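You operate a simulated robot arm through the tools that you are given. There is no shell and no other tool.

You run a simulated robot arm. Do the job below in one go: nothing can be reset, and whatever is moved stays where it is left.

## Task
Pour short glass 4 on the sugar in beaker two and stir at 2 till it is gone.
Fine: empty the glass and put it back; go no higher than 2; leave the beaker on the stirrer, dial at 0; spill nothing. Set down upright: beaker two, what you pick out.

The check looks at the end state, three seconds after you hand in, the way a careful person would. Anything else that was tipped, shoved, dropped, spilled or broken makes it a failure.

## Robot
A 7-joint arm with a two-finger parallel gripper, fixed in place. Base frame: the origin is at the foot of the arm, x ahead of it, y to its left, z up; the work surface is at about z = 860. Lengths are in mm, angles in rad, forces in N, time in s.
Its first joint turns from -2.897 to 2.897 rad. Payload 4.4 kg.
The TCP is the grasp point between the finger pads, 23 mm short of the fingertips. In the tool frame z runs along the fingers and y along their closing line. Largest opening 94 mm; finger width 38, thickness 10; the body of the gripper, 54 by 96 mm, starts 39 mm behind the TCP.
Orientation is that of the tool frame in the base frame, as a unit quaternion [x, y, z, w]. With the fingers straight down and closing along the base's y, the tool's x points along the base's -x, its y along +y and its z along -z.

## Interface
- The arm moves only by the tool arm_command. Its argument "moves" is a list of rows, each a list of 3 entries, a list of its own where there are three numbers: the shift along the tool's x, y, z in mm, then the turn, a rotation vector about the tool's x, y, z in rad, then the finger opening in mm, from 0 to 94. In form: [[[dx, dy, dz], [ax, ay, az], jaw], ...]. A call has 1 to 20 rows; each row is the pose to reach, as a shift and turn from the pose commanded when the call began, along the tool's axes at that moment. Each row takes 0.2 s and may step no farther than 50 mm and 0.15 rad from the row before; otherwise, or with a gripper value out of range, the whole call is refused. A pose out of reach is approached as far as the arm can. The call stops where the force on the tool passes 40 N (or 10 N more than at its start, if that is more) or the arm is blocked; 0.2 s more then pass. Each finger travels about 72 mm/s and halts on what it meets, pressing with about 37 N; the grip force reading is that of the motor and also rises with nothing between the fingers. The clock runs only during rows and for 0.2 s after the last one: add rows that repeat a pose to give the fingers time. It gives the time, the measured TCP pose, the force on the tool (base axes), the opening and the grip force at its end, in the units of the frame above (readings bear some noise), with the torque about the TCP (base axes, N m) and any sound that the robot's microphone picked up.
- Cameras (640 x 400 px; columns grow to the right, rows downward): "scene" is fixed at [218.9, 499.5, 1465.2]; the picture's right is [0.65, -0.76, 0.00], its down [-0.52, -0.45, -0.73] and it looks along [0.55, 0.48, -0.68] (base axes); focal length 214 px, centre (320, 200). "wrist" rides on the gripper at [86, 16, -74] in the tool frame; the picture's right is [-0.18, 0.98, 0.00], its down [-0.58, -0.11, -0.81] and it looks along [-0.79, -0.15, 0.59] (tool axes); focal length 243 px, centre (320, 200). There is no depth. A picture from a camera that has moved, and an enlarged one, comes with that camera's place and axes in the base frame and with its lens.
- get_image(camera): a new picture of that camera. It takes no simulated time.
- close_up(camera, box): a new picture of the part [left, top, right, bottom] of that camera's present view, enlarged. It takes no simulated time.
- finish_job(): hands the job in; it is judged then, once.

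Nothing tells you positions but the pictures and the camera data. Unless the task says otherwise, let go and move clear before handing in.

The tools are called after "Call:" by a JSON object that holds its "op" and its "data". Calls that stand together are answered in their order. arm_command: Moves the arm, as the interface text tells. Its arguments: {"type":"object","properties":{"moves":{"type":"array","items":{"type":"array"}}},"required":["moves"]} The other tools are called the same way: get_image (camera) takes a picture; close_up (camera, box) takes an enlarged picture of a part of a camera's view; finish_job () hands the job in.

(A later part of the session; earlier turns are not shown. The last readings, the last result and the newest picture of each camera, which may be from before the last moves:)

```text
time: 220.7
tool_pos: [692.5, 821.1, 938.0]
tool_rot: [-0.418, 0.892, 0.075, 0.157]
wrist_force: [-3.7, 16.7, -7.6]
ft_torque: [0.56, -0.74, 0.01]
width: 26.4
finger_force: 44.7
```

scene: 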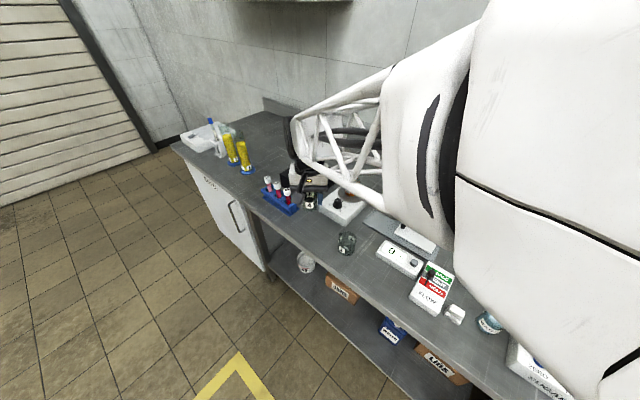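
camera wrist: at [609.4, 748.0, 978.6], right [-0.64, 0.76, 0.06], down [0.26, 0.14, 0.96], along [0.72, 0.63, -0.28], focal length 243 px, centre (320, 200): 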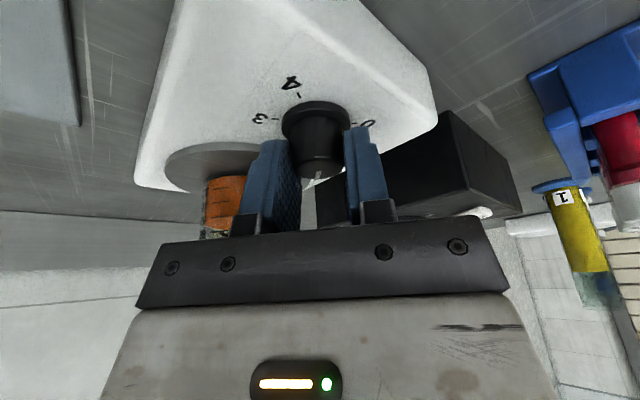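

The force is nearly balanced. I'll turn the remaining 29.5° toward 2.

Call:
{"op": "arm_command", "data": {"moves": [[[0, 0.2, 0], [0.0257, 0, 0.0705], 20], [[0, 0.2, 0], [0.0514, 0, 0.1409], 20], [[0, 0.2, 0], [0.0771, 0, 0.2114], 20], [[0, 0.2, 0], [0.1029, 0, 0.2818], 20], [[0, 0.2, 0], [0.1286, 0, 0.3523], 20], [[0, 0.2, 0], [0.1543, 0, 0.4227], 20], [[0, 0.2, 0], [0.1766, 0, 0.4838], 20], [[0, 0.2, 0], [0.1766, 0, 0.4838], 20]]}}

Call:
{"op": "close_up", "data": {"camera": "wrist", "box": [220, 70, 440, 240]}}

Call:
{"op": "close_up", "data": {"camera": "scene", "box": [315, 165, 385, 225]}}

```text
time: 221.8
tool_pos: [691.8, 820.1, 939.3]
tool_rot: [-0.264, 0.949, 0.048, 0.168]
wrist_force: [-2.7, 14.9, -1.6]
ft_torque: [-0.51, 0.45, 0.0]
width: 25.8
finger_force: 44.9
stopped in row 5: the force on the tool passed its limit at 41 N (the readings are from after the stop); the commanded pose is now the measured one
```

```text
2.35 times, centred on (330, 155) of wrist
camera zoom: at [590.3, 778.2, 978.6], right [-0.36, 0.93, 0.06], down [0.29, 0.05, 0.96], along [0.89, 0.36, -0.28], focal length 571 px, centre (296, 306)
```

zoom: 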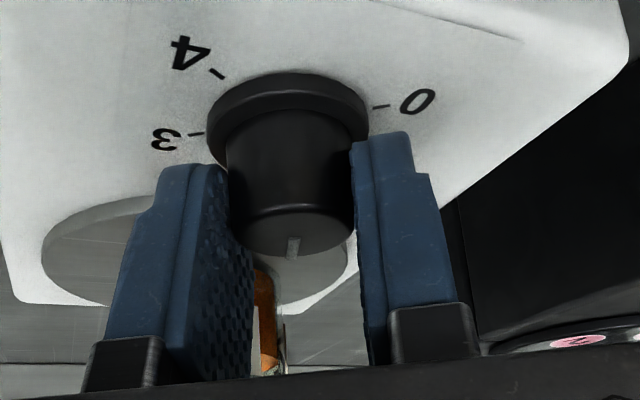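

```text
6.67 times, centred on (350, 195) of scene
camera zoom: at [218.9, 499.5, 1465.2], right [0.65, -0.76, 0.0], down [-0.52, -0.45, -0.73], along [0.55, 0.48, -0.68], focal length 1430 px, centre (120, 233)
```

zoom: 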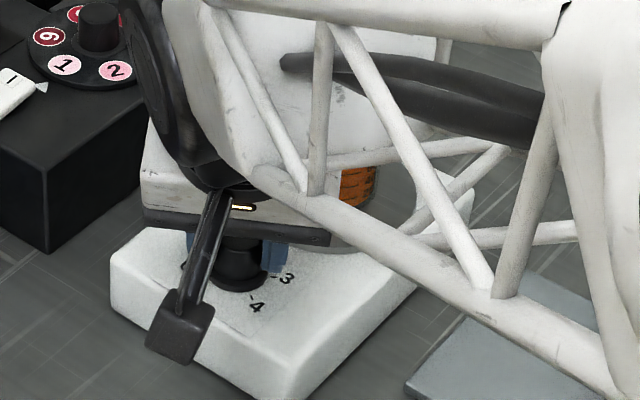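

The motion stopped on side force, about 11° short of 2; the stirrer is unmoved. I'll release, re-centre and re-grip for the last bit.

Call:
{"op": "arm_command", "data": {"moves": [[[0, 0, 0], [0, 0, 0], 27], [[0, 0, 0], [0, 0, 0], 31], [[0, 0, 0], [0, 0, 0], 36], [[0, 0, 0], [0, 0, 0], 36]]}}

Call:
{"op": "close_up", "data": {"camera": "wrist", "box": [220, 70, 440, 240]}}

```text
time: 222.8
tool_pos: [692.7, 819.9, 939.8]
tool_rot: [-0.264, 0.949, 0.048, 0.167]
wrist_force: [-0.6, 0.2, 0.1]
ft_torque: [0.03, 0.0, 0.0]
width: 36.1
finger_force: 0.0
```

```text
2.35 times, centred on (330, 155) of wrist
camera zoom: at [590.6, 777.8, 978.7], right [-0.36, 0.93, 0.06], down [0.29, 0.05, 0.96], along [0.89, 0.36, -0.28], focal length 571 px, centre (296, 306)
```

zoom: 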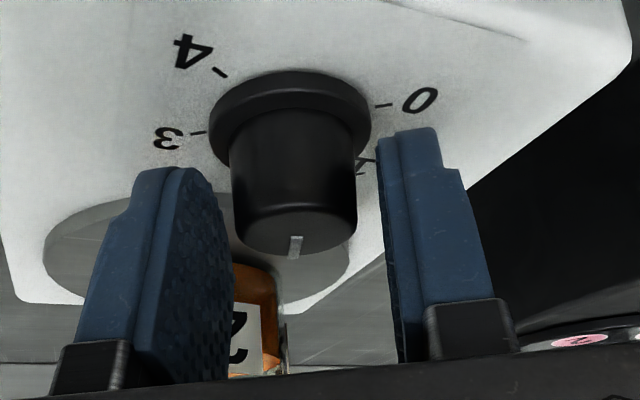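

The knob is about 0.5 mm to one side. I'll shift and re-grip here.

Call:
{"op": "arm_command", "data": {"moves": [[[0, 0.5, 0], [0, 0, 0], 32], [[0, 0.5, 0], [0, 0, 0], 29], [[0, 0.5, 0], [0, 0, 0], 27.5], [[0, 0.5, 0], [0, 0, 0], 27], [[0, 0.5, 0], [0, 0, 0], 27]]}}

```text
time: 224.0
tool_pos: [693.1, 819.6, 939.8]
tool_rot: [-0.264, 0.949, 0.047, 0.167]
wrist_force: [-0.2, -0.9, -0.3]
ft_torque: [0.03, 0.01, 0.0]
width: 27.0
finger_force: 0.1
```

Centred with no side force at 27 mm. I'll grip firmly.

Call:
{"op": "arm_command", "data": {"moves": [[[0, 0, 0], [0, 0, 0], 26], [[0, 0, 0], [0, 0, 0], 25], [[0, 0, 0], [0, 0, 0], 23], [[0, 0, 0], [0, 0, 0], 21], [[0, 0, 0], [0, 0, 0], 21]]}}

```text
time: 225.2
tool_pos: [691.9, 820.8, 938.9]
tool_rot: [-0.265, 0.949, 0.047, 0.166]
wrist_force: [1.8, -3.5, 0.6]
ft_torque: [-0.32, -0.05, 0.03]
width: 26.1
finger_force: 44.9
```

Gripped cleanly. I'll turn the last 10.5°.

Call:
{"op": "arm_command", "data": {"moves": [[[0, 0, 0], [0.0157, 0, 0.043], 21], [[0, 0, 0], [0.0314, 0, 0.086], 21], [[0, 0, 0], [0.0471, 0, 0.1289], 21], [[0, 0, 0], [0.0628, 0, 0.1719], 21], [[0, 0, 0], [0.0628, 0, 0.1719], 21]]}}

Call:
{"op": "close_up", "data": {"camera": "wrist", "box": [220, 70, 440, 240]}}

```text
time: 226.4
tool_pos: [692.6, 820.7, 938.9]
tool_rot: [-0.177, 0.969, 0.032, 0.17]
wrist_force: [12.8, 15.4, -9.3]
ft_torque: [0.14, -0.08, -0.02]
width: 25.8
finger_force: 44.8
```

```text
2.35 times, centred on (330, 155) of wrist
camera zoom: at [584.5, 797.2, 978.5], right [-0.18, 0.98, 0.06], down [0.29, -0.01, 0.96], along [0.94, 0.19, -0.28], focal length 571 px, centre (296, 306)
```

zoom: 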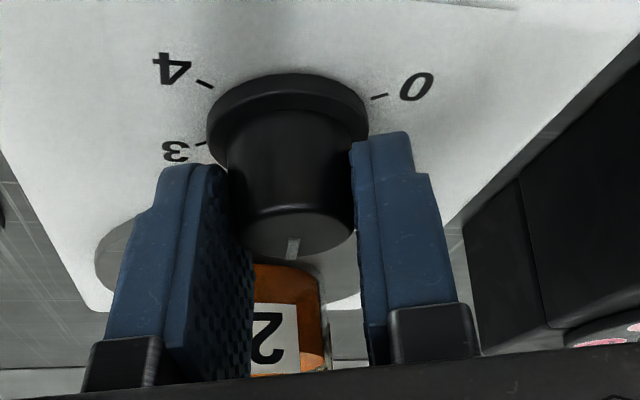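

The total turn is about 120°. I'll release, rise clear and check the dial from the scene camera.

Call:
{"op": "arm_command", "data": {"moves": [[[0, 0, 0], [0, 0, 0], 27], [[0, 0, 0], [0, 0, 0], 32], [[0, 0, 0], [0, 0, 0], 40], [[0, 0, 0], [0, 0, 0], 40], [[-6.9, 0, -18.8], [0, 0, 0], 40], [[-20.6, 0, -56.4], [0, 0, 0], 40], [[-34.3, 0, -93.9], [0, 0, 0], 40], [[-34.3, 0, -93.9], [0, 0, 0], 40]]}}

Call:
{"op": "close_up", "data": {"camera": "scene", "box": [325, 190, 361, 214]}}

Call:
{"op": "get_image", "data": {"camera": "wrist"}}

Call:
{"op": "close_up", "data": {"camera": "scene", "box": [310, 160, 390, 220]}}

```text
time: 228.2
tool_pos: [692.0, 820.7, 1040.2]
tool_rot: [-0.176, 0.969, 0.033, 0.171]
wrist_force: [-0.3, 0.2, 0.1]
ft_torque: [-0.05, -0.01, -0.01]
width: 40.2
finger_force: 0.0
```

```text
16.00 times, centred on (343, 202) of scene
camera zoom: at [218.9, 499.5, 1465.2], right [0.65, -0.76, 0.0], down [-0.52, -0.45, -0.73], along [0.55, 0.48, -0.68], focal length 3432 px, centre (-48, 168)
```

zoom: 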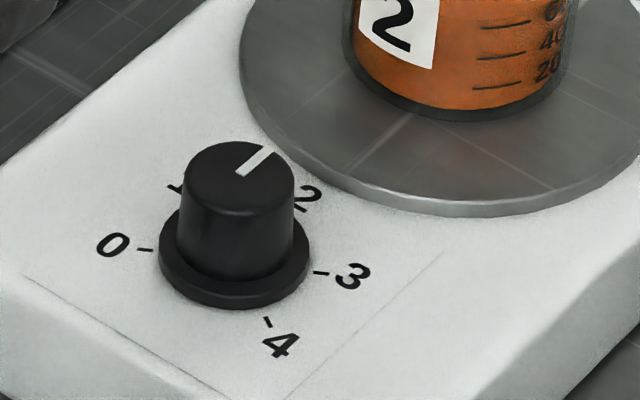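

```text
taken
camera wrist: at [584.3, 797.7, 1079.7], right [-0.18, 0.98, 0.06], down [0.29, -0.01, 0.96], along [0.94, 0.2, -0.28], focal length 243 px, centre (320, 200)
```

wrist: 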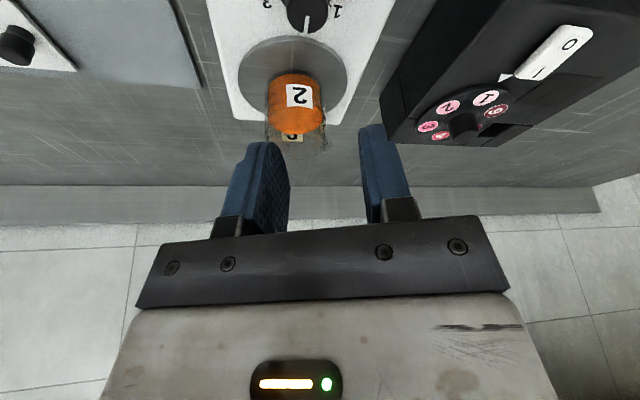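

```text
6.67 times, centred on (350, 190) of scene
camera zoom: at [218.9, 499.5, 1465.2], right [0.65, -0.76, 0.0], down [-0.52, -0.45, -0.73], along [0.55, 0.48, -0.68], focal length 1430 px, centre (120, 267)
```

zoom: 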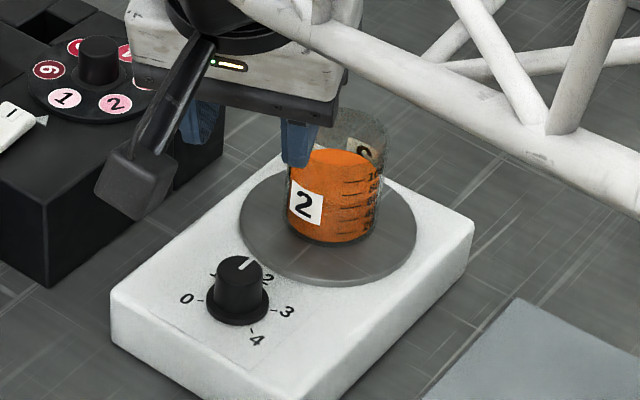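

The pointer now points at 2 (direction 0° measured, which is where the 2 mark lies). I'll wait a few seconds while listening and watch the beaker.

Call:
{"op": "arm_command", "data": {"moves": [[[0, 0, 0], [0, 0, 0], 40], [[0, 0, 0], [0, 0, 0], 40], [[0, 0, 0], [0, 0, 0], 40], [[0, 0, 0], [0, 0, 0], 40], [[0, 0, 0], [0, 0, 0], 40], [[0, 0, 0], [0, 0, 0], 40], [[0, 0, 0], [0, 0, 0], 40], [[0, 0, 0], [0, 0, 0], 40], [[0, 0, 0], [0, 0, 0], 40], [[0, 0, 0], [0, 0, 0], 40], [[0, 0, 0], [0, 0, 0], 40], [[0, 0, 0], [0, 0, 0], 40], [[0, 0, 0], [0, 0, 0], 40], [[0, 0, 0], [0, 0, 0], 40], [[0, 0, 0], [0, 0, 0], 40], [[0, 0, 0], [0, 0, 0], 40], [[0, 0, 0], [0, 0, 0], 40], [[0, 0, 0], [0, 0, 0], 40], [[0, 0, 0], [0, 0, 0], 40], [[0, 0, 0], [0, 0, 0], 40]]}}

Call:
{"op": "close_up", "data": {"camera": "scene", "box": [335, 165, 375, 200]}}

Call:
{"op": "close_up", "data": {"camera": "wrist", "box": [220, 40, 380, 160]}}

```text
time: 232.4
tool_pos: [692.2, 820.4, 1040.2]
tool_rot: [-0.177, 0.969, 0.032, 0.171]
wrist_force: [-0.1, 0.0, 0.5]
ft_torque: [-0.01, -0.02, -0.02]
width: 40.3
finger_force: 0.2
```

```text
11.43 times, centred on (355, 182) of scene
camera zoom: at [218.9, 499.5, 1465.2], right [0.65, -0.76, 0.0], down [-0.52, -0.45, -0.73], along [0.55, 0.48, -0.68], focal length 2451 px, centre (-80, 400)
```

zoom: 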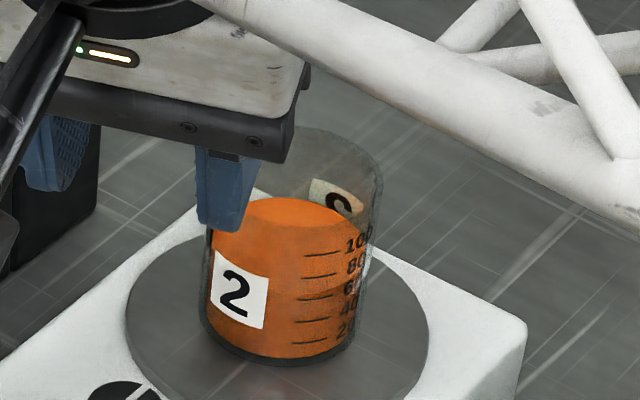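

```text
3.33 times, centred on (300, 100) of wrist
camera zoom: at [584.3, 797.7, 1079.3], right [-0.18, 0.98, 0.06], down [0.29, -0.01, 0.96], along [0.94, 0.2, -0.28], focal length 809 px, centre (387, 533)
```

zoom: 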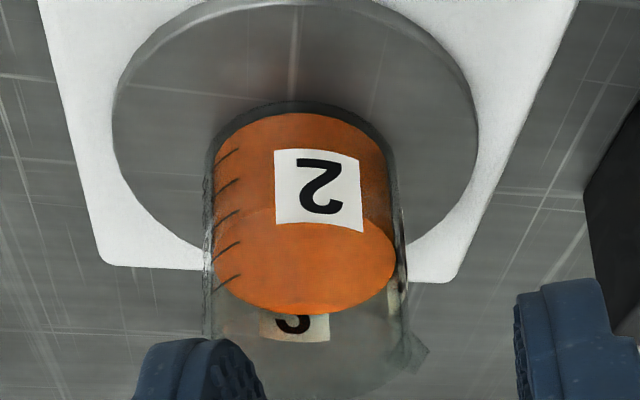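

No sound and no visible swirl so far. I'll zoom in on the lower part of the beaker to look for sugar or a spinning bar.

Call:
{"op": "close_up", "data": {"camera": "wrist", "box": [265, 65, 335, 115]}}

Call:
{"op": "close_up", "data": {"camera": "scene", "box": [345, 178, 365, 198]}}

```text
8.00 times, centred on (300, 90) of wrist
camera zoom: at [584.3, 797.7, 1079.3], right [-0.18, 0.98, 0.06], down [0.29, -0.01, 0.96], along [0.94, 0.2, -0.28], focal length 1941 px, centre (480, 1080)
```

zoom: 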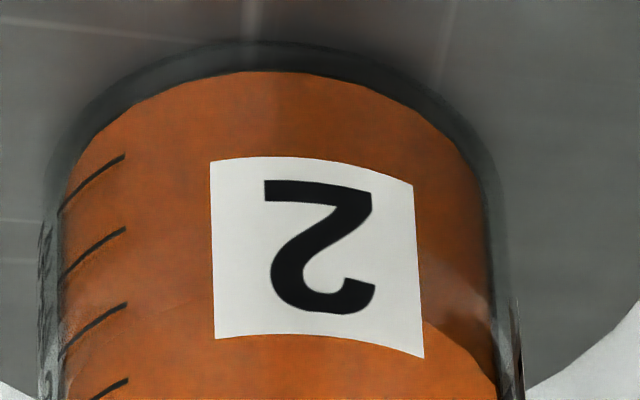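

```text
16.00 times, centred on (355, 188) of scene
camera zoom: at [218.9, 499.5, 1465.2], right [0.65, -0.76, 0.0], down [-0.52, -0.45, -0.73], along [0.55, 0.48, -0.68], focal length 3432 px, centre (-240, 392)
```

zoom: 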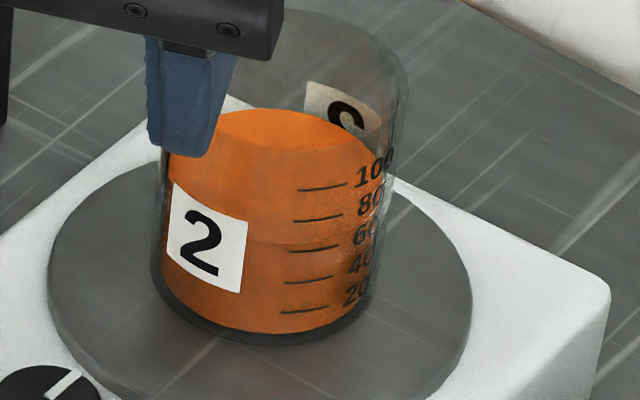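

Thinking about it: the sugar layer was only about 5 mm deep, and a 6 mm bar would have poked out of it. The only stir bar is the one lying in beaker 1, so a magnetic stirrer has nothing to spin in beaker 2. I'll inspect beaker 1 and its bar from above.

Call:
{"op": "arm_command", "data": {"moves": [[[-13.7, 0, -37.6], [0, 0, 0], 40], [[13.1, -14.9, -47.4], [0, 0.07, 0], 40], [[39.9, -29.8, -57.1], [0, 0.14, 0], 40], [[66.6, -44.6, -66.9], [0, 0.21, 0], 40], [[93.4, -59.5, -76.6], [0, 0.28, 0], 40], [[120.2, -74.4, -86.4], [0, 0.348, 0], 40], [[120.2, -74.4, -86.4], [0, 0.348, 0], 40]]}}

Call:
{"op": "get_image", "data": {"camera": "wrist"}}

Call:
{"op": "close_up", "data": {"camera": "wrist", "box": [260, 0, 400, 100]}}

```text
time: 234.0
tool_pos: [584.9, 699.7, 1079.1]
tool_rot: [-0.179, 0.984, 0.001, 0.001]
wrist_force: [0.2, -0.5, 0.6]
ft_torque: [0.0, 0.01, 0.01]
width: 39.9
finger_force: 0.1
```

```text
taken
camera wrist: at [495.9, 684.6, 1152.3], right [-0.17, 0.98, 0.0], down [0.58, 0.1, 0.81], along [0.79, 0.14, -0.59], focal length 243 px, centre (320, 200)
```

wrist: 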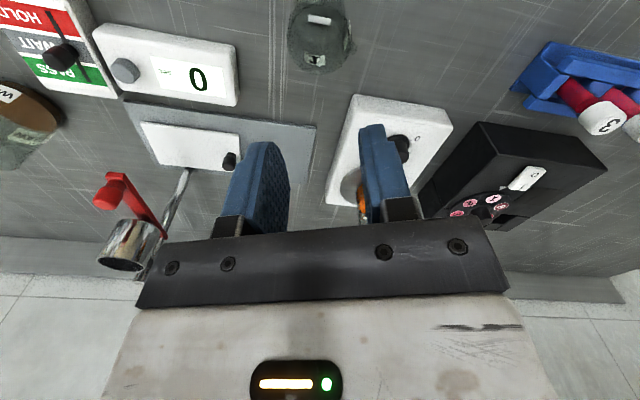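

```text
4.00 times, centred on (330, 50) of wrist
camera zoom: at [495.9, 684.6, 1152.3], right [-0.17, 0.98, 0.0], down [0.58, 0.1, 0.81], along [0.79, 0.14, -0.59], focal length 970 px, centre (280, 800)
```

zoom: 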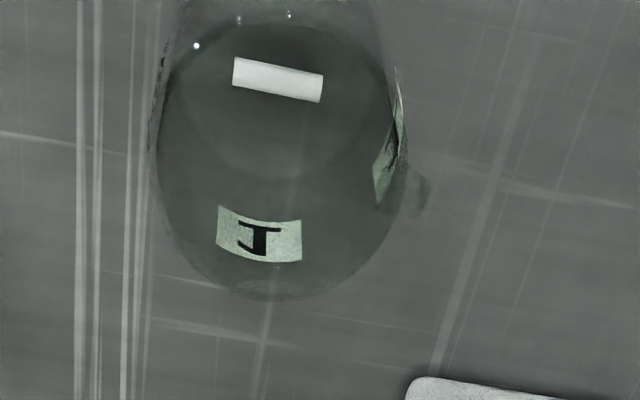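

The bar lies at the centre of beaker 1 at about (582.7, 699.2), along y, 22 mm long and about 6 mm thick. I'll look closely at the finger shape to judge whether the fingers fit inside the beaker.

Call:
{"op": "close_up", "data": {"camera": "wrist", "box": [200, 100, 440, 250]}}

Call:
{"op": "close_up", "data": {"camera": "scene", "box": [290, 150, 450, 270]}}

```text
2.67 times, centred on (320, 175) of wrist
camera zoom: at [495.9, 684.6, 1152.3], right [-0.17, 0.98, 0.0], down [0.58, 0.1, 0.81], along [0.79, 0.14, -0.59], focal length 647 px, centre (320, 267)
```

zoom: 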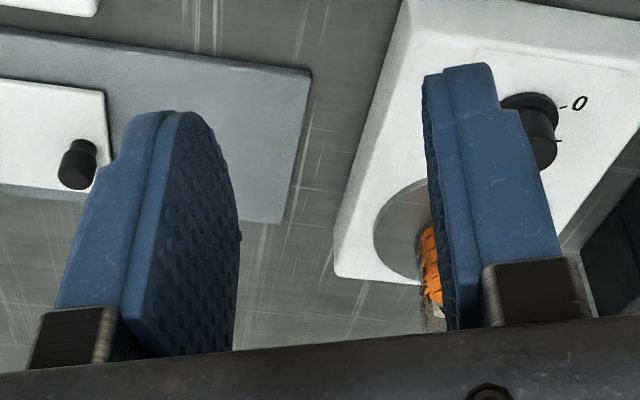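

```text
3.33 times, centred on (370, 210) of scene
camera zoom: at [218.9, 499.5, 1465.2], right [0.65, -0.76, 0.0], down [-0.52, -0.45, -0.73], along [0.55, 0.48, -0.68], focal length 715 px, centre (153, 167)
```

zoom: 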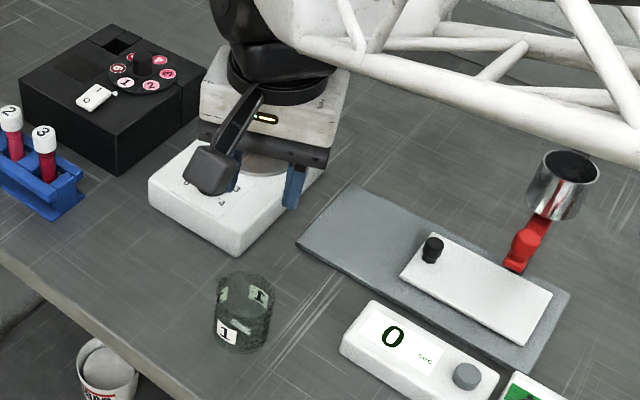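

Re-measuring from the early close-up, the sugar layer was only about 3 mm deep, so beaker 2 definitely has no bar and the bar from beaker 1 is needed. I'll measure beaker 1's inner width precisely.

Call:
{"op": "close_up", "data": {"camera": "wrist", "box": [285, 0, 365, 80]}}

Call:
{"op": "close_up", "data": {"camera": "wrist", "box": [335, 20, 365, 50]}}

Call:
{"op": "close_up", "data": {"camera": "scene", "box": [333, 228, 361, 258]}}

```text
5.00 times, centred on (325, 40) of wrist
camera zoom: at [495.9, 684.6, 1152.3], right [-0.17, 0.98, 0.0], down [0.58, 0.1, 0.81], along [0.79, 0.14, -0.59], focal length 1213 px, centre (295, 1000)
```

zoom: 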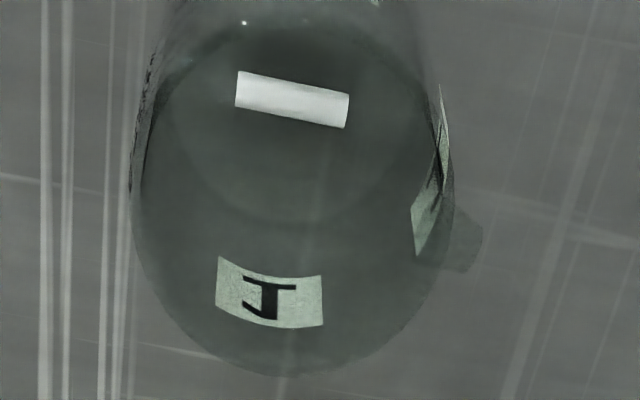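

```text
13.33 times, centred on (350, 35) of wrist
camera zoom: at [495.9, 684.6, 1152.3], right [-0.17, 0.98, 0.0], down [0.58, 0.1, 0.81], along [0.79, 0.14, -0.59], focal length 3235 px, centre (-80, 2400)
```

zoom: 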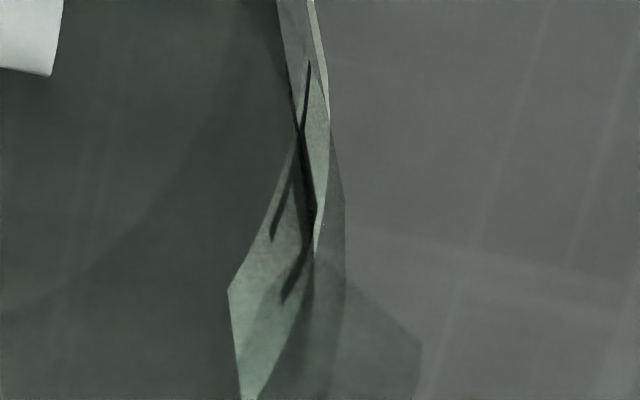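

```text
13.33 times, centred on (347, 243) of scene
camera zoom: at [218.9, 499.5, 1465.2], right [0.65, -0.76, 0.0], down [-0.52, -0.45, -0.73], along [0.55, 0.48, -0.68], focal length 2860 px, centre (-40, -373)
```

zoom: 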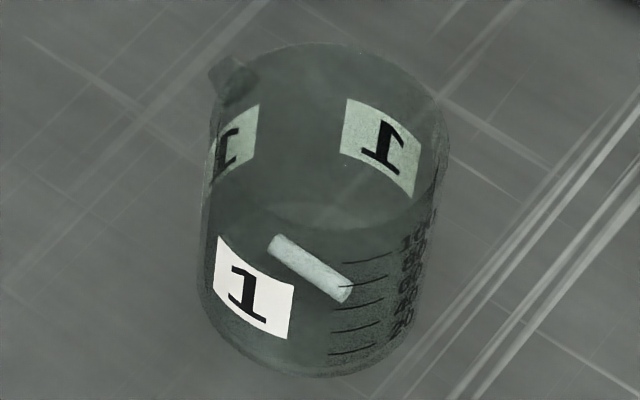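

The fingers can't reach a bar lying on the floor of the beaker: 62 mm of finger against about 65 mm of depth. So I'll tip the bar from beaker 1 into beaker 2, the same way I poured the glass. First I'll orient the hand and open it above beaker 1.

Call:
{"op": "arm_command", "data": {"moves": [[[0, 0, 0], [-0.0124, -0.0743, -0.0823], 60], [[0, 0, 0], [-0.0249, -0.1486, -0.1646], 78], [[0, 0, 0], [-0.0373, -0.2229, -0.2468], 90], [[0, 0, 0], [-0.0497, -0.2972, -0.3291], 90], [[0, 0, 0], [-0.0497, -0.2972, -0.3291], 90]]}}

Call:
{"op": "get_image", "data": {"camera": "wrist"}}

```text
time: 235.2
tool_pos: [585.2, 701.1, 1079.3]
tool_rot: [-0.335, 0.93, 0.05, 0.141]
wrist_force: [0.2, 0.4, -1.1]
ft_torque: [0.01, -0.02, 0.03]
width: 89.7
finger_force: 0.0
```

```text
taken
camera wrist: at [492.0, 645.6, 1123.1], right [-0.49, 0.87, 0.05], down [0.31, 0.12, 0.94], along [0.81, 0.48, -0.33], focal length 243 px, centre (320, 200)
```

wrist: 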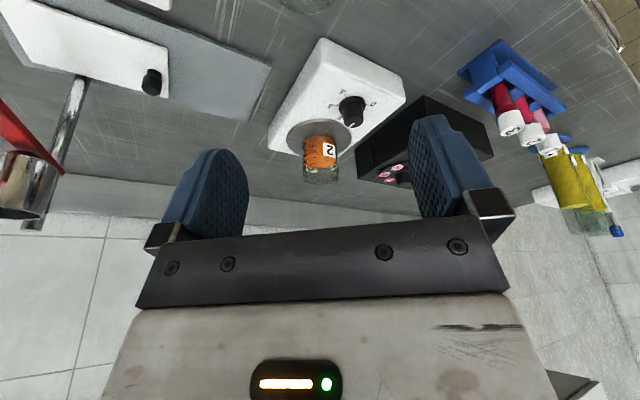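

I'm above beaker 1 with a 0.3 rad tilt. I'll lower to just above its rim and check the alignment.

Call:
{"op": "arm_command", "data": {"moves": [[[9, 0.2, 28], [0, 0, 0], 90], [[18, 0.4, 56], [0, 0, 0], 90], [[27, 0.5, 84], [0, 0, 0], 90], [[33.1, 0.5, 102.7], [0, 0, 0], 90], [[33.1, 0.5, 102.7], [0, 0, 0], 90]]}}

Call:
{"op": "get_image", "data": {"camera": "wrist"}}

```text
time: 236.4
tool_pos: [583.9, 699.8, 969.5]
tool_rot: [-0.335, 0.93, 0.051, 0.141]
wrist_force: [0.0, -0.7, 0.1]
ft_torque: [0.01, 0.01, 0.0]
width: 90.1
finger_force: 0.1
```

```text
taken
camera wrist: at [490.0, 645.6, 1014.8], right [-0.49, 0.87, 0.06], down [0.31, 0.12, 0.94], along [0.81, 0.48, -0.33], focal length 243 px, centre (320, 200)
```

wrist: 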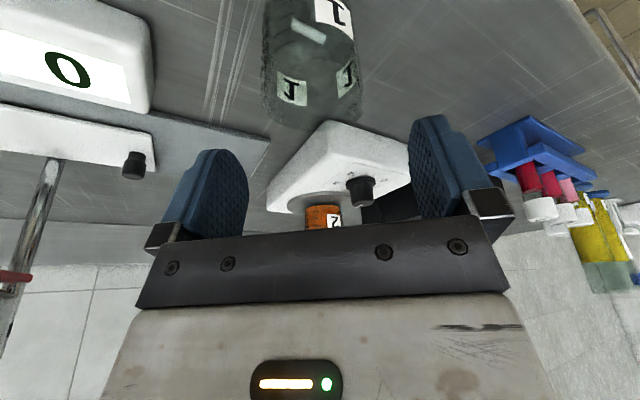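

The beaker is nearly centred. I'll shift 1.5 mm and lower around it to z≈902.

Call:
{"op": "arm_command", "data": {"moves": [[[5, -1, 16], [0, 0, 0], 90], [[10, -1.5, 32.5], [0, 0, 0], 90], [[15, -1.5, 48.7], [0, 0, 0], 90], [[19.9, -1.5, 64.5], [0, 0, 0], 90], [[19.9, -1.5, 64.5], [0, 0, 0], 90]]}}

Call:
{"op": "get_image", "data": {"camera": "wrist"}}

```text
time: 237.6
tool_pos: [586.2, 697.8, 904.0]
tool_rot: [-0.335, 0.93, 0.051, 0.141]
wrist_force: [0.0, -0.2, -0.1]
ft_torque: [0.0, -0.02, -0.02]
width: 90.4
finger_force: 0.0
```

```text
taken
camera wrist: at [492.5, 643.5, 948.3], right [-0.49, 0.87, 0.06], down [0.31, 0.12, 0.94], along [0.81, 0.48, -0.33], focal length 243 px, centre (320, 200)
```

wrist: 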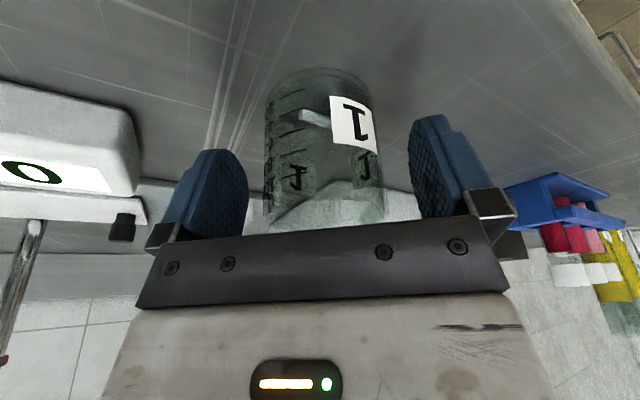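

The beaker stands well between the fingers. I'll close on it.

Call:
{"op": "arm_command", "data": {"moves": [[[0, 0, 0], [0, 0, 0], 76], [[0, 0, 0], [0, 0, 0], 64], [[0, 0, 0], [0, 0, 0], 55], [[0, 0, 0], [0, 0, 0], 46], [[0, 0, 0], [0, 0, 0], 42], [[0, 0, 0], [0, 0, 0], 42]]}}

Call:
{"op": "get_image", "data": {"camera": "wrist"}}

```text
time: 239.0
tool_pos: [585.4, 698.2, 904.8]
tool_rot: [-0.336, 0.93, 0.051, 0.142]
wrist_force: [0.2, 0.0, 0.0]
ft_torque: [-0.03, -0.03, -0.02]
width: 53.6
finger_force: 37.3
```

```text
taken
camera wrist: at [492.5, 643.5, 948.4], right [-0.49, 0.87, 0.06], down [0.31, 0.12, 0.94], along [0.81, 0.48, -0.33], focal length 243 px, centre (320, 200)
```

wrist: 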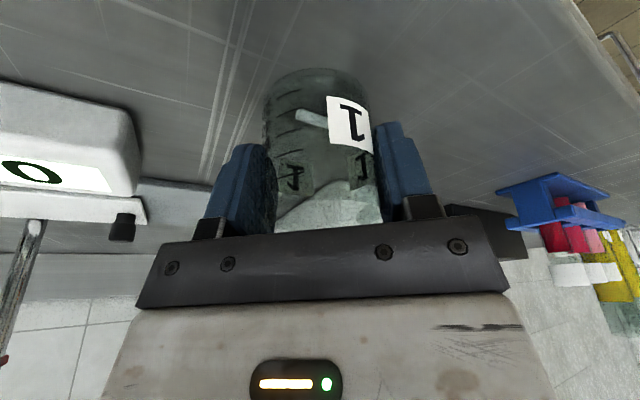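

Beaker 1 is gripped at 53.6 mm. I'll lift it and carry it to above (537, 800).

Call:
{"op": "arm_command", "data": {"moves": [[[-1.5, 0, -4.8], [0, 0, 0], 42], [[-5.9, 0, -19], [0, 0, 0], 42], [[-13.3, 0, -43], [0, 0, 0], 42], [[-20.7, 0, -67], [0, 0, 0], 42], [[-26.6, 0, -86], [0, 0, 0], 42], [[-29.5, 10.8, -85.1], [0, 0, 0], 42], [[-36.6, 37.9, -82.9], [0, 0, 0], 42], [[-44, 65, -80.7], [0, 0, 0], 42], [[-50.9, 92, -78.4], [0, 0, 0], 42], [[-54.5, 105, -77.3], [0, 0, 0], 42], [[-55.3, 108.2, -77.1], [0, 0, 0], 42], [[-55.3, 108.2, -77.1], [0, 0, 0], 42]]}}

Call:
{"op": "get_image", "data": {"camera": "wrist"}}

Call:
{"op": "get_image", "data": {"camera": "scene"}}

```text
time: 241.6
tool_pos: [538.8, 800.9, 993.9]
tool_rot: [-0.335, 0.93, 0.051, 0.142]
wrist_force: [0.2, -0.3, -0.9]
ft_torque: [0.01, 0.04, 0.02]
width: 53.8
finger_force: 37.7
```

```text
taken
camera wrist: at [446.0, 747.0, 1039.1], right [-0.49, 0.87, 0.06], down [0.31, 0.12, 0.94], along [0.81, 0.48, -0.33], focal length 243 px, centre (320, 200)
```

wrist: 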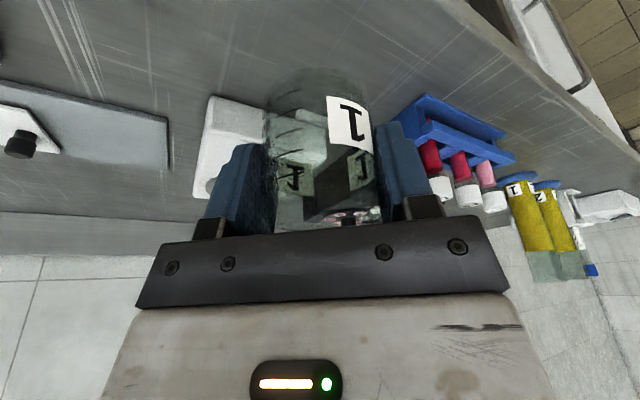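

```text
taken
```

scene: 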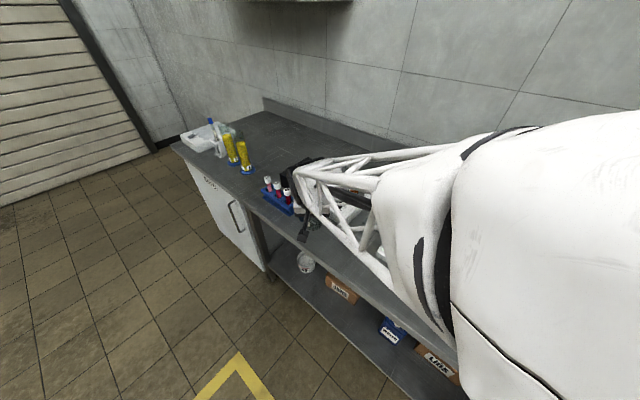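

Beaker 1 is above the front spot at (536, 801). I'll lower it to just above the bench.

Call:
{"op": "arm_command", "data": {"moves": [[[2.5, 0, 8], [0, 0, 0], 42], [[8, 0, 26], [0, 0, 0], 42], [[15, 0, 48.5], [0, 0, 0], 42], [[21, 0, 68], [0, 0, 0], 42], [[25, 0, 80.5], [0, 0, 0], 42], [[26, 0, 84], [0, 0, 0], 42], [[26, 0, 84], [0, 0, 0], 42]]}}

Call:
{"op": "arm_command", "data": {"moves": [[[0.3, 0, 1], [0, 0, 0], 42], [[0.5, 0, 1.5], [0, 0, 0], 42], [[0.5, 0, 1.5], [0, 0, 0], 42]]}}

```text
time: 243.2
tool_pos: [538.7, 801.8, 905.2]
tool_rot: [-0.335, 0.93, 0.051, 0.141]
wrist_force: [-0.2, -0.1, -0.8]
ft_torque: [-0.03, 0.0, 0.01]
width: 53.7
finger_force: 37.0
```

```text
time: 244.0
tool_pos: [538.1, 800.8, 904.1]
tool_rot: [-0.335, 0.93, 0.051, 0.141]
wrist_force: [-0.1, 0.0, -1.4]
ft_torque: [-0.02, -0.01, 0.0]
width: 53.8
finger_force: 36.8
```

No contact yet. I'll take 1 mm steps.

Call:
{"op": "arm_command", "data": {"moves": [[[0.15, 0, 0.5], [0, 0, 0], 42], [[0.3, 0, 1], [0, 0, 0], 42], [[0.3, 0, 1], [0, 0, 0], 42]]}}

```text
time: 244.8
tool_pos: [537.8, 801.0, 905.4]
tool_rot: [-0.336, 0.93, 0.051, 0.141]
wrist_force: [0.3, -1.2, 2.7]
ft_torque: [-0.11, -0.07, -0.03]
width: 53.8
finger_force: 37.3
```

Light contact is made. I'll release gradually, then take a look.

Call:
{"op": "arm_command", "data": {"moves": [[[0.1, 0, 0.4], [0, 0, 0], 54], [[0.1, 0, 0.4], [0, 0, 0], 54.6], [[0.1, 0, 0.4], [0, 0, 0], 56], [[0.1, 0, 0.4], [0, 0, 0], 60], [[0.1, 0, 0.4], [0, 0, 0], 68], [[0.1, 0, 0.4], [0, 0, 0], 80], [[0.1, 0, 0.4], [0, 0, 0], 92], [[0.1, 0, 0.4], [0, 0, 0], 92]]}}

Call:
{"op": "get_image", "data": {"camera": "wrist"}}

```text
time: 246.6
tool_pos: [537.9, 801.2, 902.7]
tool_rot: [-0.335, 0.93, 0.051, 0.142]
wrist_force: [-0.4, -0.7, -0.1]
ft_torque: [-0.02, 0.02, 0.0]
width: 92.0
finger_force: 0.1
```

```text
taken
camera wrist: at [445.2, 746.0, 947.6], right [-0.49, 0.87, 0.06], down [0.31, 0.12, 0.94], along [0.81, 0.48, -0.33], focal length 243 px, centre (320, 200)
```

wrist: 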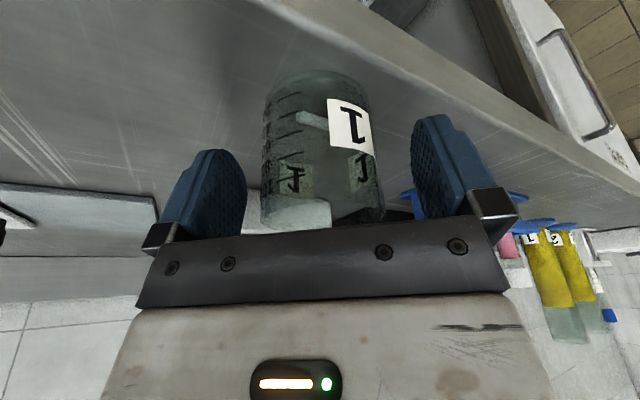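

Beaker 1 stands free with the bar inside. I'll tilt the open hand in place around it, in checked stages.

Call:
{"op": "arm_command", "data": {"moves": [[[0, 0, 0], [0, -0.1, 0], 92], [[0, 0, 0], [0, -0.2, 0], 92], [[0, 0, 0], [0, -0.3, 0], 92], [[0, 0, 0], [0, -0.4, 0], 92], [[0, 0, 0], [0, -0.4, 0], 92]]}}

Call:
{"op": "arm_command", "data": {"moves": [[[0, 0, 0], [0, -0.1, 0], 92], [[0, 0, 0], [0, -0.2, 0], 92], [[0, 0, 0], [0, -0.3, 0], 92], [[0, 0, 0], [0, -0.3, 0], 92]]}}

Call:
{"op": "get_image", "data": {"camera": "wrist"}}

```text
time: 247.8
tool_pos: [538.5, 800.7, 903.9]
tool_rot: [-0.318, 0.883, 0.117, 0.324]
wrist_force: [-0.3, -0.2, 0.1]
ft_torque: [0.01, 0.01, 0.0]
width: 91.9
finger_force: 0.0
```

```text
time: 248.8
tool_pos: [538.7, 801.4, 903.7]
tool_rot: [-0.297, 0.825, 0.163, 0.452]
wrist_force: [-0.2, 0.2, 0.4]
ft_torque: [-0.03, -0.01, 0.03]
width: 92.1
finger_force: 0.0
```

```text
taken
camera wrist: at [442.4, 744.0, 869.8], right [-0.55, 0.82, 0.16], down [-0.21, -0.32, 0.92], along [0.81, 0.48, 0.35], focal length 243 px, centre (320, 200)
```

wrist: 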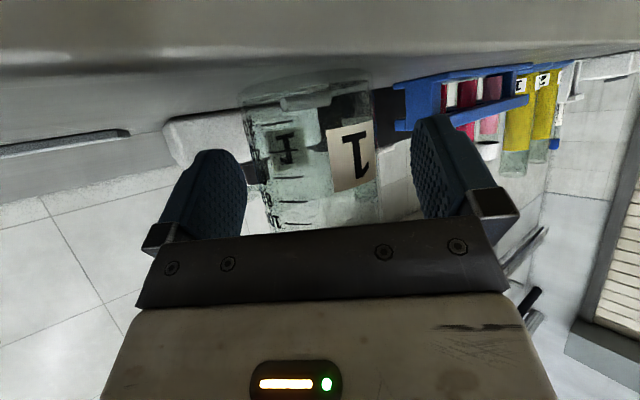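

Tilt is at 1.0 rad and all is clear. I'll do the final stage to 1.30 and then lower to grip height.

Call:
{"op": "arm_command", "data": {"moves": [[[0, 0, 0], [0, -0.1, 0], 92], [[0, 0, 0], [0, -0.2, 0], 92], [[0, 0, 0], [0, -0.3, 0], 92], [[0, 0, 0], [0, -0.3, 0], 92]]}}

Call:
{"op": "arm_command", "data": {"moves": [[[3, 0, 0.8], [0, 0, 0], 92], [[7, 0, 1.9], [0, 0, 0], 92], [[11.6, 0, 3.2], [0, 0, 0], 92], [[11.6, 0, 3.2], [0, 0, 0], 92]]}}

Call:
{"op": "get_image", "data": {"camera": "wrist"}}

```text
time: 249.8
tool_pos: [538.3, 801.7, 903.1]
tool_rot: [-0.269, 0.749, 0.205, 0.57]
wrist_force: [0.3, -0.6, -0.1]
ft_torque: [0.02, 0.01, 0.02]
width: 92.0
finger_force: 0.1
```

```text
time: 250.8
tool_pos: [539.2, 801.7, 890.9]
tool_rot: [-0.269, 0.749, 0.205, 0.57]
wrist_force: [-0.5, 0.3, -0.6]
ft_torque: [-0.03, -0.01, 0.0]
width: 92.1
finger_force: 0.0
```

```text
taken
camera wrist: at [453.6, 753.0, 826.3], right [-0.59, 0.79, 0.18], down [-0.41, -0.48, 0.77], along [0.7, 0.38, 0.61], focal length 243 px, centre (320, 200)
```

wrist: 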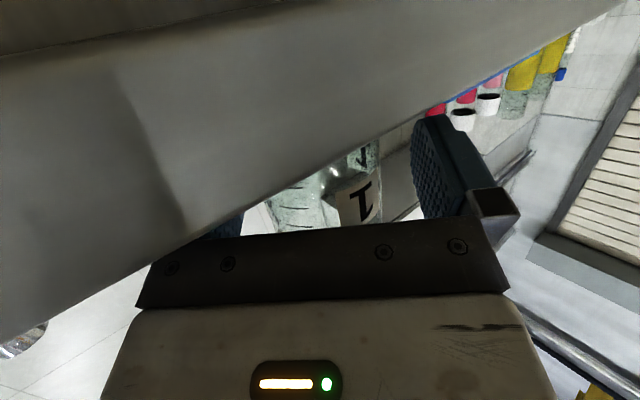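

The hand is in position at z≈889.5. I'll close on beaker 1.

Call:
{"op": "arm_command", "data": {"moves": [[[0, 0, 0], [0, 0, 0], 78], [[0, 0, 0], [0, 0, 0], 66], [[0, 0, 0], [0, 0, 0], 56], [[0, 0, 0], [0, 0, 0], 48], [[0, 0, 0], [0, 0, 0], 42], [[0, 0, 0], [0, 0, 0], 42]]}}

Call:
{"op": "arm_command", "data": {"moves": [[[-2.9, 0, -0.8], [0, 0, 0], 42], [[-10, 0, -2.8], [0, 0, 0], 42], [[-25, 0, -6.9], [0, 0, 0], 42], [[-45, 0, -12.5], [0, 0, 0], 42], [[-70, 0, -19.4], [0, 0, 0], 42], [[-95, 0, -26.4], [0, 0, 0], 42], [[-120, 0, -33.3], [0, 0, 0], 42], [[-142, 0, -39.4], [0, 0, 0], 42], [[-157, 0, -43.6], [0, 0, 0], 42], [[-163.8, 0, -45.5], [0, 0, 0], 42], [[-163.8, 0, -45.5], [0, 0, 0], 42]]}}

Call:
{"op": "get_image", "data": {"camera": "wrist"}}

```text
time: 252.2
tool_pos: [538.2, 801.1, 890.8]
tool_rot: [-0.269, 0.748, 0.206, 0.57]
wrist_force: [-0.7, -0.2, 0.3]
ft_torque: [0.01, 0.05, -0.02]
width: 53.7
finger_force: 36.4
```

```text
time: 254.6
tool_pos: [536.8, 801.8, 1060.6]
tool_rot: [-0.269, 0.748, 0.206, 0.571]
wrist_force: [-0.2, -0.1, -0.8]
ft_torque: [0.0, -0.01, 0.01]
width: 54.0
finger_force: 37.0
```

```text
taken
camera wrist: at [453.3, 752.8, 996.4], right [-0.59, 0.79, 0.18], down [-0.41, -0.48, 0.77], along [0.7, 0.38, 0.61], focal length 243 px, centre (320, 200)
```

wrist: 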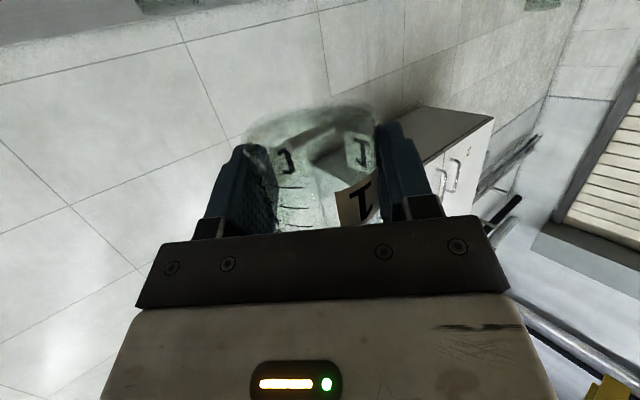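

Beaker 1 is lifted with the bar inside. I'll carry it to the right-hand side of beaker 2, at carrying height.

Call:
{"op": "arm_command", "data": {"moves": [[[-2, -6.8, 6.9], [0, 0, 0], 42], [[-7, -23.9, 24.5], [0, 0, 0], 42], [[-14.1, -48, 49.2], [0, 0, 0], 42], [[-22, -75.2, 77.2], [0, 0, 0], 42], [[-30, -102.5, 105.2], [0, 0, 0], 42], [[-38.1, -129.9, 133.4], [0, 0, 0], 42], [[-46.1, -157.2, 161.4], [0, 0, 0], 42], [[-52.1, -177.7, 182.4], [0, 0, 0], 42], [[-56.1, -191.4, 196.5], [0, 0, 0], 42], [[-58.3, -199, 204.3], [0, 0, 0], 42], [[-58.3, -199, 204.3], [0, 0, 0], 42]]}}

Call:
{"op": "get_image", "data": {"camera": "wrist"}}

Call:
{"op": "close_up", "data": {"camera": "scene", "box": [310, 130, 410, 210]}}

```text
time: 257.0
tool_pos: [828.8, 781.4, 1063.2]
tool_rot: [-0.27, 0.748, 0.206, 0.57]
wrist_force: [-0.1, -0.1, 0.2]
ft_torque: [-0.02, 0.01, 0.02]
width: 53.7
finger_force: 36.9
```

```text
taken
camera wrist: at [744.4, 734.4, 998.6], right [-0.59, 0.79, 0.18], down [-0.41, -0.48, 0.77], along [0.7, 0.38, 0.61], focal length 243 px, centre (320, 200)
```

wrist: 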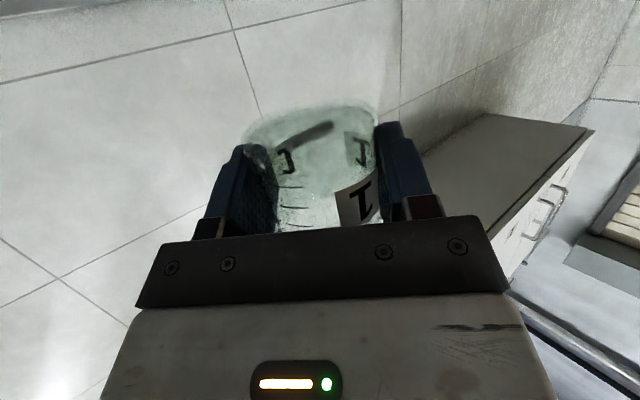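

```text
5.00 times, centred on (360, 170) of scene
camera zoom: at [218.9, 499.5, 1465.2], right [0.65, -0.76, 0.0], down [-0.52, -0.45, -0.73], along [0.55, 0.48, -0.68], focal length 1072 px, centre (120, 350)
```

zoom: 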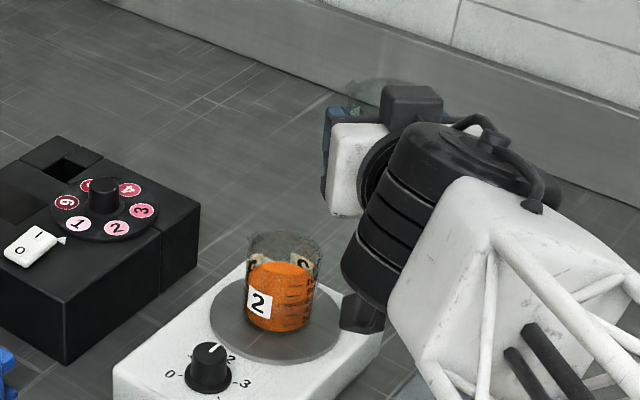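

Beaker 1 is in position and the bar's silhouette is visible on its floor. I'll roll it 60° toward beaker 2, still high; the bar should stay inside.

Call:
{"op": "arm_command", "data": {"moves": [[[0, 0, 0], [0, 0, -0.08], 42], [[0, 0, 0], [0, 0, -0.2], 42], [[0, 0, 0], [0, 0, -0.33], 42], [[0, 0, 0], [0, 0, -0.46], 42], [[0, 0, 0], [0, 0, -0.59], 42], [[0, 0, 0], [0, 0, -0.72], 42], [[0, 0, 0], [0, 0, -0.85], 42], [[0, 0, 0], [0, 0, -0.97], 42], [[0, 0, 0], [0, 0, -1.047], 42], [[0, 0, 0], [0, 0, -1.047], 42]]}}

Call:
{"op": "get_image", "data": {"camera": "wrist"}}

Call:
{"op": "close_up", "data": {"camera": "scene", "box": [325, 135, 395, 195]}}

```text
time: 259.2
tool_pos: [830.5, 783.4, 1063.4]
tool_rot: [0.608, -0.513, 0.107, -0.596]
wrist_force: [-0.1, 0.1, -1.1]
ft_torque: [0.0, -0.04, -0.02]
width: 53.7
finger_force: 37.1
```

```text
taken
camera wrist: at [802.8, 675.9, 1026.5], right [-0.57, 0.37, -0.73], down [-0.81, -0.08, 0.59], along [0.16, 0.92, 0.35], focal length 243 px, centre (320, 200)
```

wrist: 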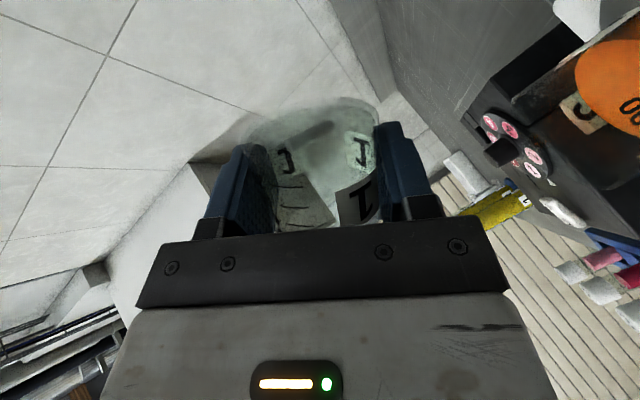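

```text
6.67 times, centred on (360, 165) of scene
camera zoom: at [218.9, 499.5, 1465.2], right [0.65, -0.76, 0.0], down [-0.52, -0.45, -0.73], along [0.55, 0.48, -0.68], focal length 1430 px, centre (53, 433)
```

zoom: 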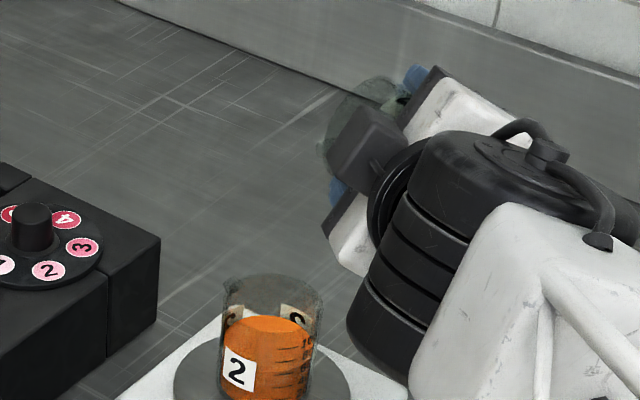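

The bar's silhouette seems not to have slid at all at this tilt. I'll zoom in to see it.

Call:
{"op": "close_up", "data": {"camera": "wrist", "box": [230, 80, 410, 240]}}

Call:
{"op": "close_up", "data": {"camera": "scene", "box": [345, 140, 385, 170]}}

```text
2.50 times, centred on (320, 160) of wrist
camera zoom: at [802.8, 675.9, 1026.5], right [-0.57, 0.37, -0.73], down [-0.81, -0.08, 0.59], along [0.16, 0.92, 0.35], focal length 606 px, centre (320, 300)
```

zoom: 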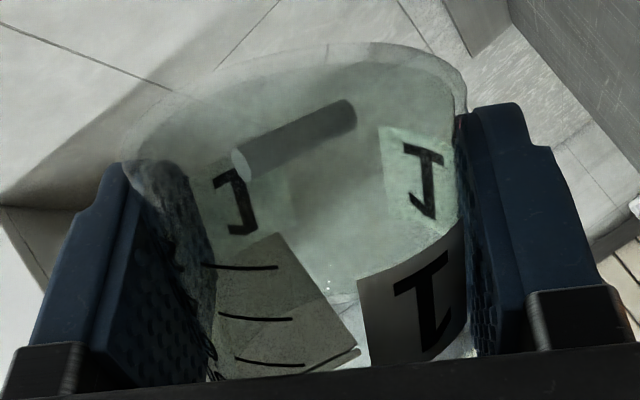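

```text
13.33 times, centred on (365, 155) of scene
camera zoom: at [218.9, 499.5, 1465.2], right [0.65, -0.76, 0.0], down [-0.52, -0.45, -0.73], along [0.55, 0.48, -0.68], focal length 2860 px, centre (-280, 800)
```

zoom: 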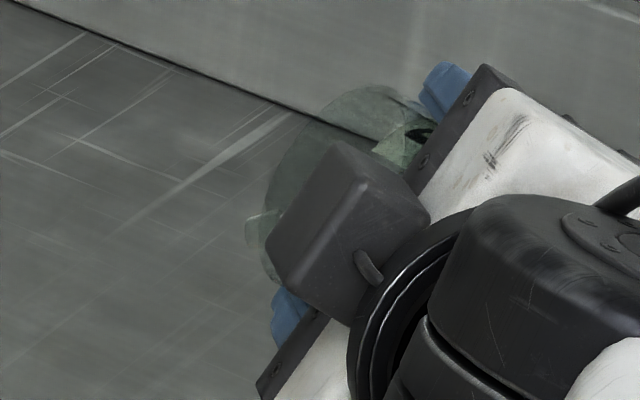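

The bar hasn't slid at all at 58°, so it's a fixed part of beaker 1. The same bar must sit under the sugar in beaker 2: redone with the gripper's true position, the sugar was about 6–7 mm deep, enough to cover it. So beaker 2 has been stirring since the dial reached 2, and I'll roll beaker 1 back upright and return it.

Call:
{"op": "arm_command", "data": {"moves": [[[0, 0, 0], [0, 0, 0.08], 42], [[0, 0, 0], [0, 0, 0.2], 42], [[0, 0, 0], [0, 0, 0.33], 42], [[0, 0, 0], [0, 0, 0.46], 42], [[0, 0, 0], [0, 0, 0.59], 42], [[0, 0, 0], [0, 0, 0.72], 42], [[0, 0, 0], [0, 0, 0.85], 42], [[0, 0, 0], [0, 0, 0.97], 42], [[0, 0, 0], [0, 0, 1.047], 42], [[0, 0, 0], [0, 0, 1.047], 42]]}}

Call:
{"op": "arm_command", "data": {"moves": [[[2, 6.8, -6.9], [0, 0, 0], 42], [[7, 23.9, -24.5], [0, 0, 0], 42], [[14.1, 48, -49.2], [0, 0, 0], 42], [[22, 75.2, -77.2], [0, 0, 0], 42], [[30, 102.5, -105.2], [0, 0, 0], 42], [[38.1, 129.9, -133.4], [0, 0, 0], 42], [[46.1, 157.2, -161.4], [0, 0, 0], 42], [[52.1, 177.7, -182.4], [0, 0, 0], 42], [[56.1, 191.4, -196.5], [0, 0, 0], 42], [[58.3, 199, -204.3], [0, 0, 0], 42], [[58.3, 199, -204.3], [0, 0, 0], 42]]}}

Call:
{"op": "close_up", "data": {"camera": "scene", "box": [310, 160, 390, 220]}}

Call:
{"op": "get_image", "data": {"camera": "wrist"}}

```text
time: 261.4
tool_pos: [829.0, 783.5, 1063.1]
tool_rot: [-0.269, 0.749, 0.206, 0.57]
wrist_force: [-0.2, -0.4, -0.3]
ft_torque: [-0.02, -0.02, -0.02]
width: 53.6
finger_force: 37.5
```

```text
time: 263.8
tool_pos: [538.0, 802.2, 1060.8]
tool_rot: [-0.271, 0.748, 0.206, 0.569]
wrist_force: [0.8, -1.1, -0.4]
ft_torque: [-0.02, -0.01, 0.0]
width: 53.7
finger_force: 37.1
```

```text
6.67 times, centred on (350, 190) of scene
camera zoom: at [218.9, 499.5, 1465.2], right [0.65, -0.76, 0.0], down [-0.52, -0.45, -0.73], along [0.55, 0.48, -0.68], focal length 1430 px, centre (120, 267)
```

zoom: 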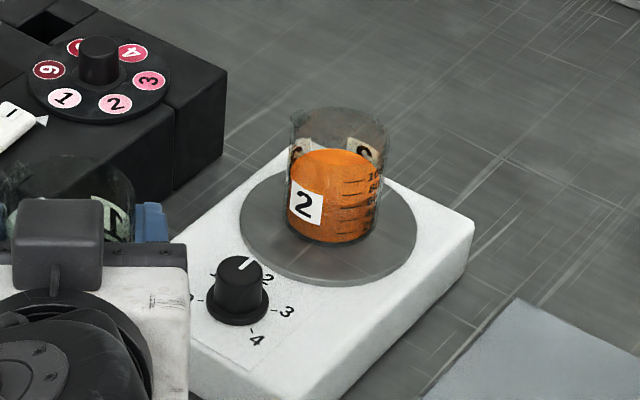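

```text
taken
camera wrist: at [453.6, 754.0, 996.8], right [-0.59, 0.79, 0.18], down [-0.41, -0.48, 0.77], along [0.7, 0.38, 0.61], focal length 243 px, centre (320, 200)
```

wrist: 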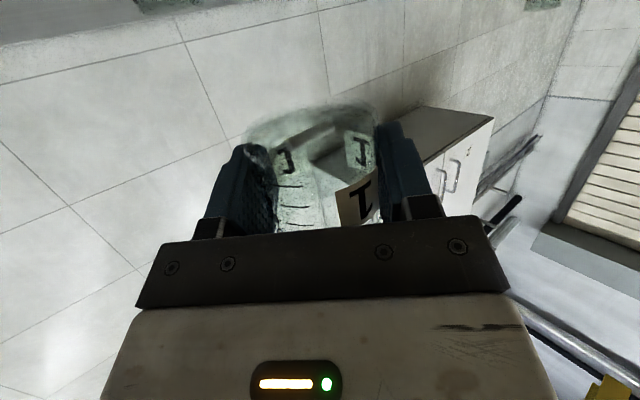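

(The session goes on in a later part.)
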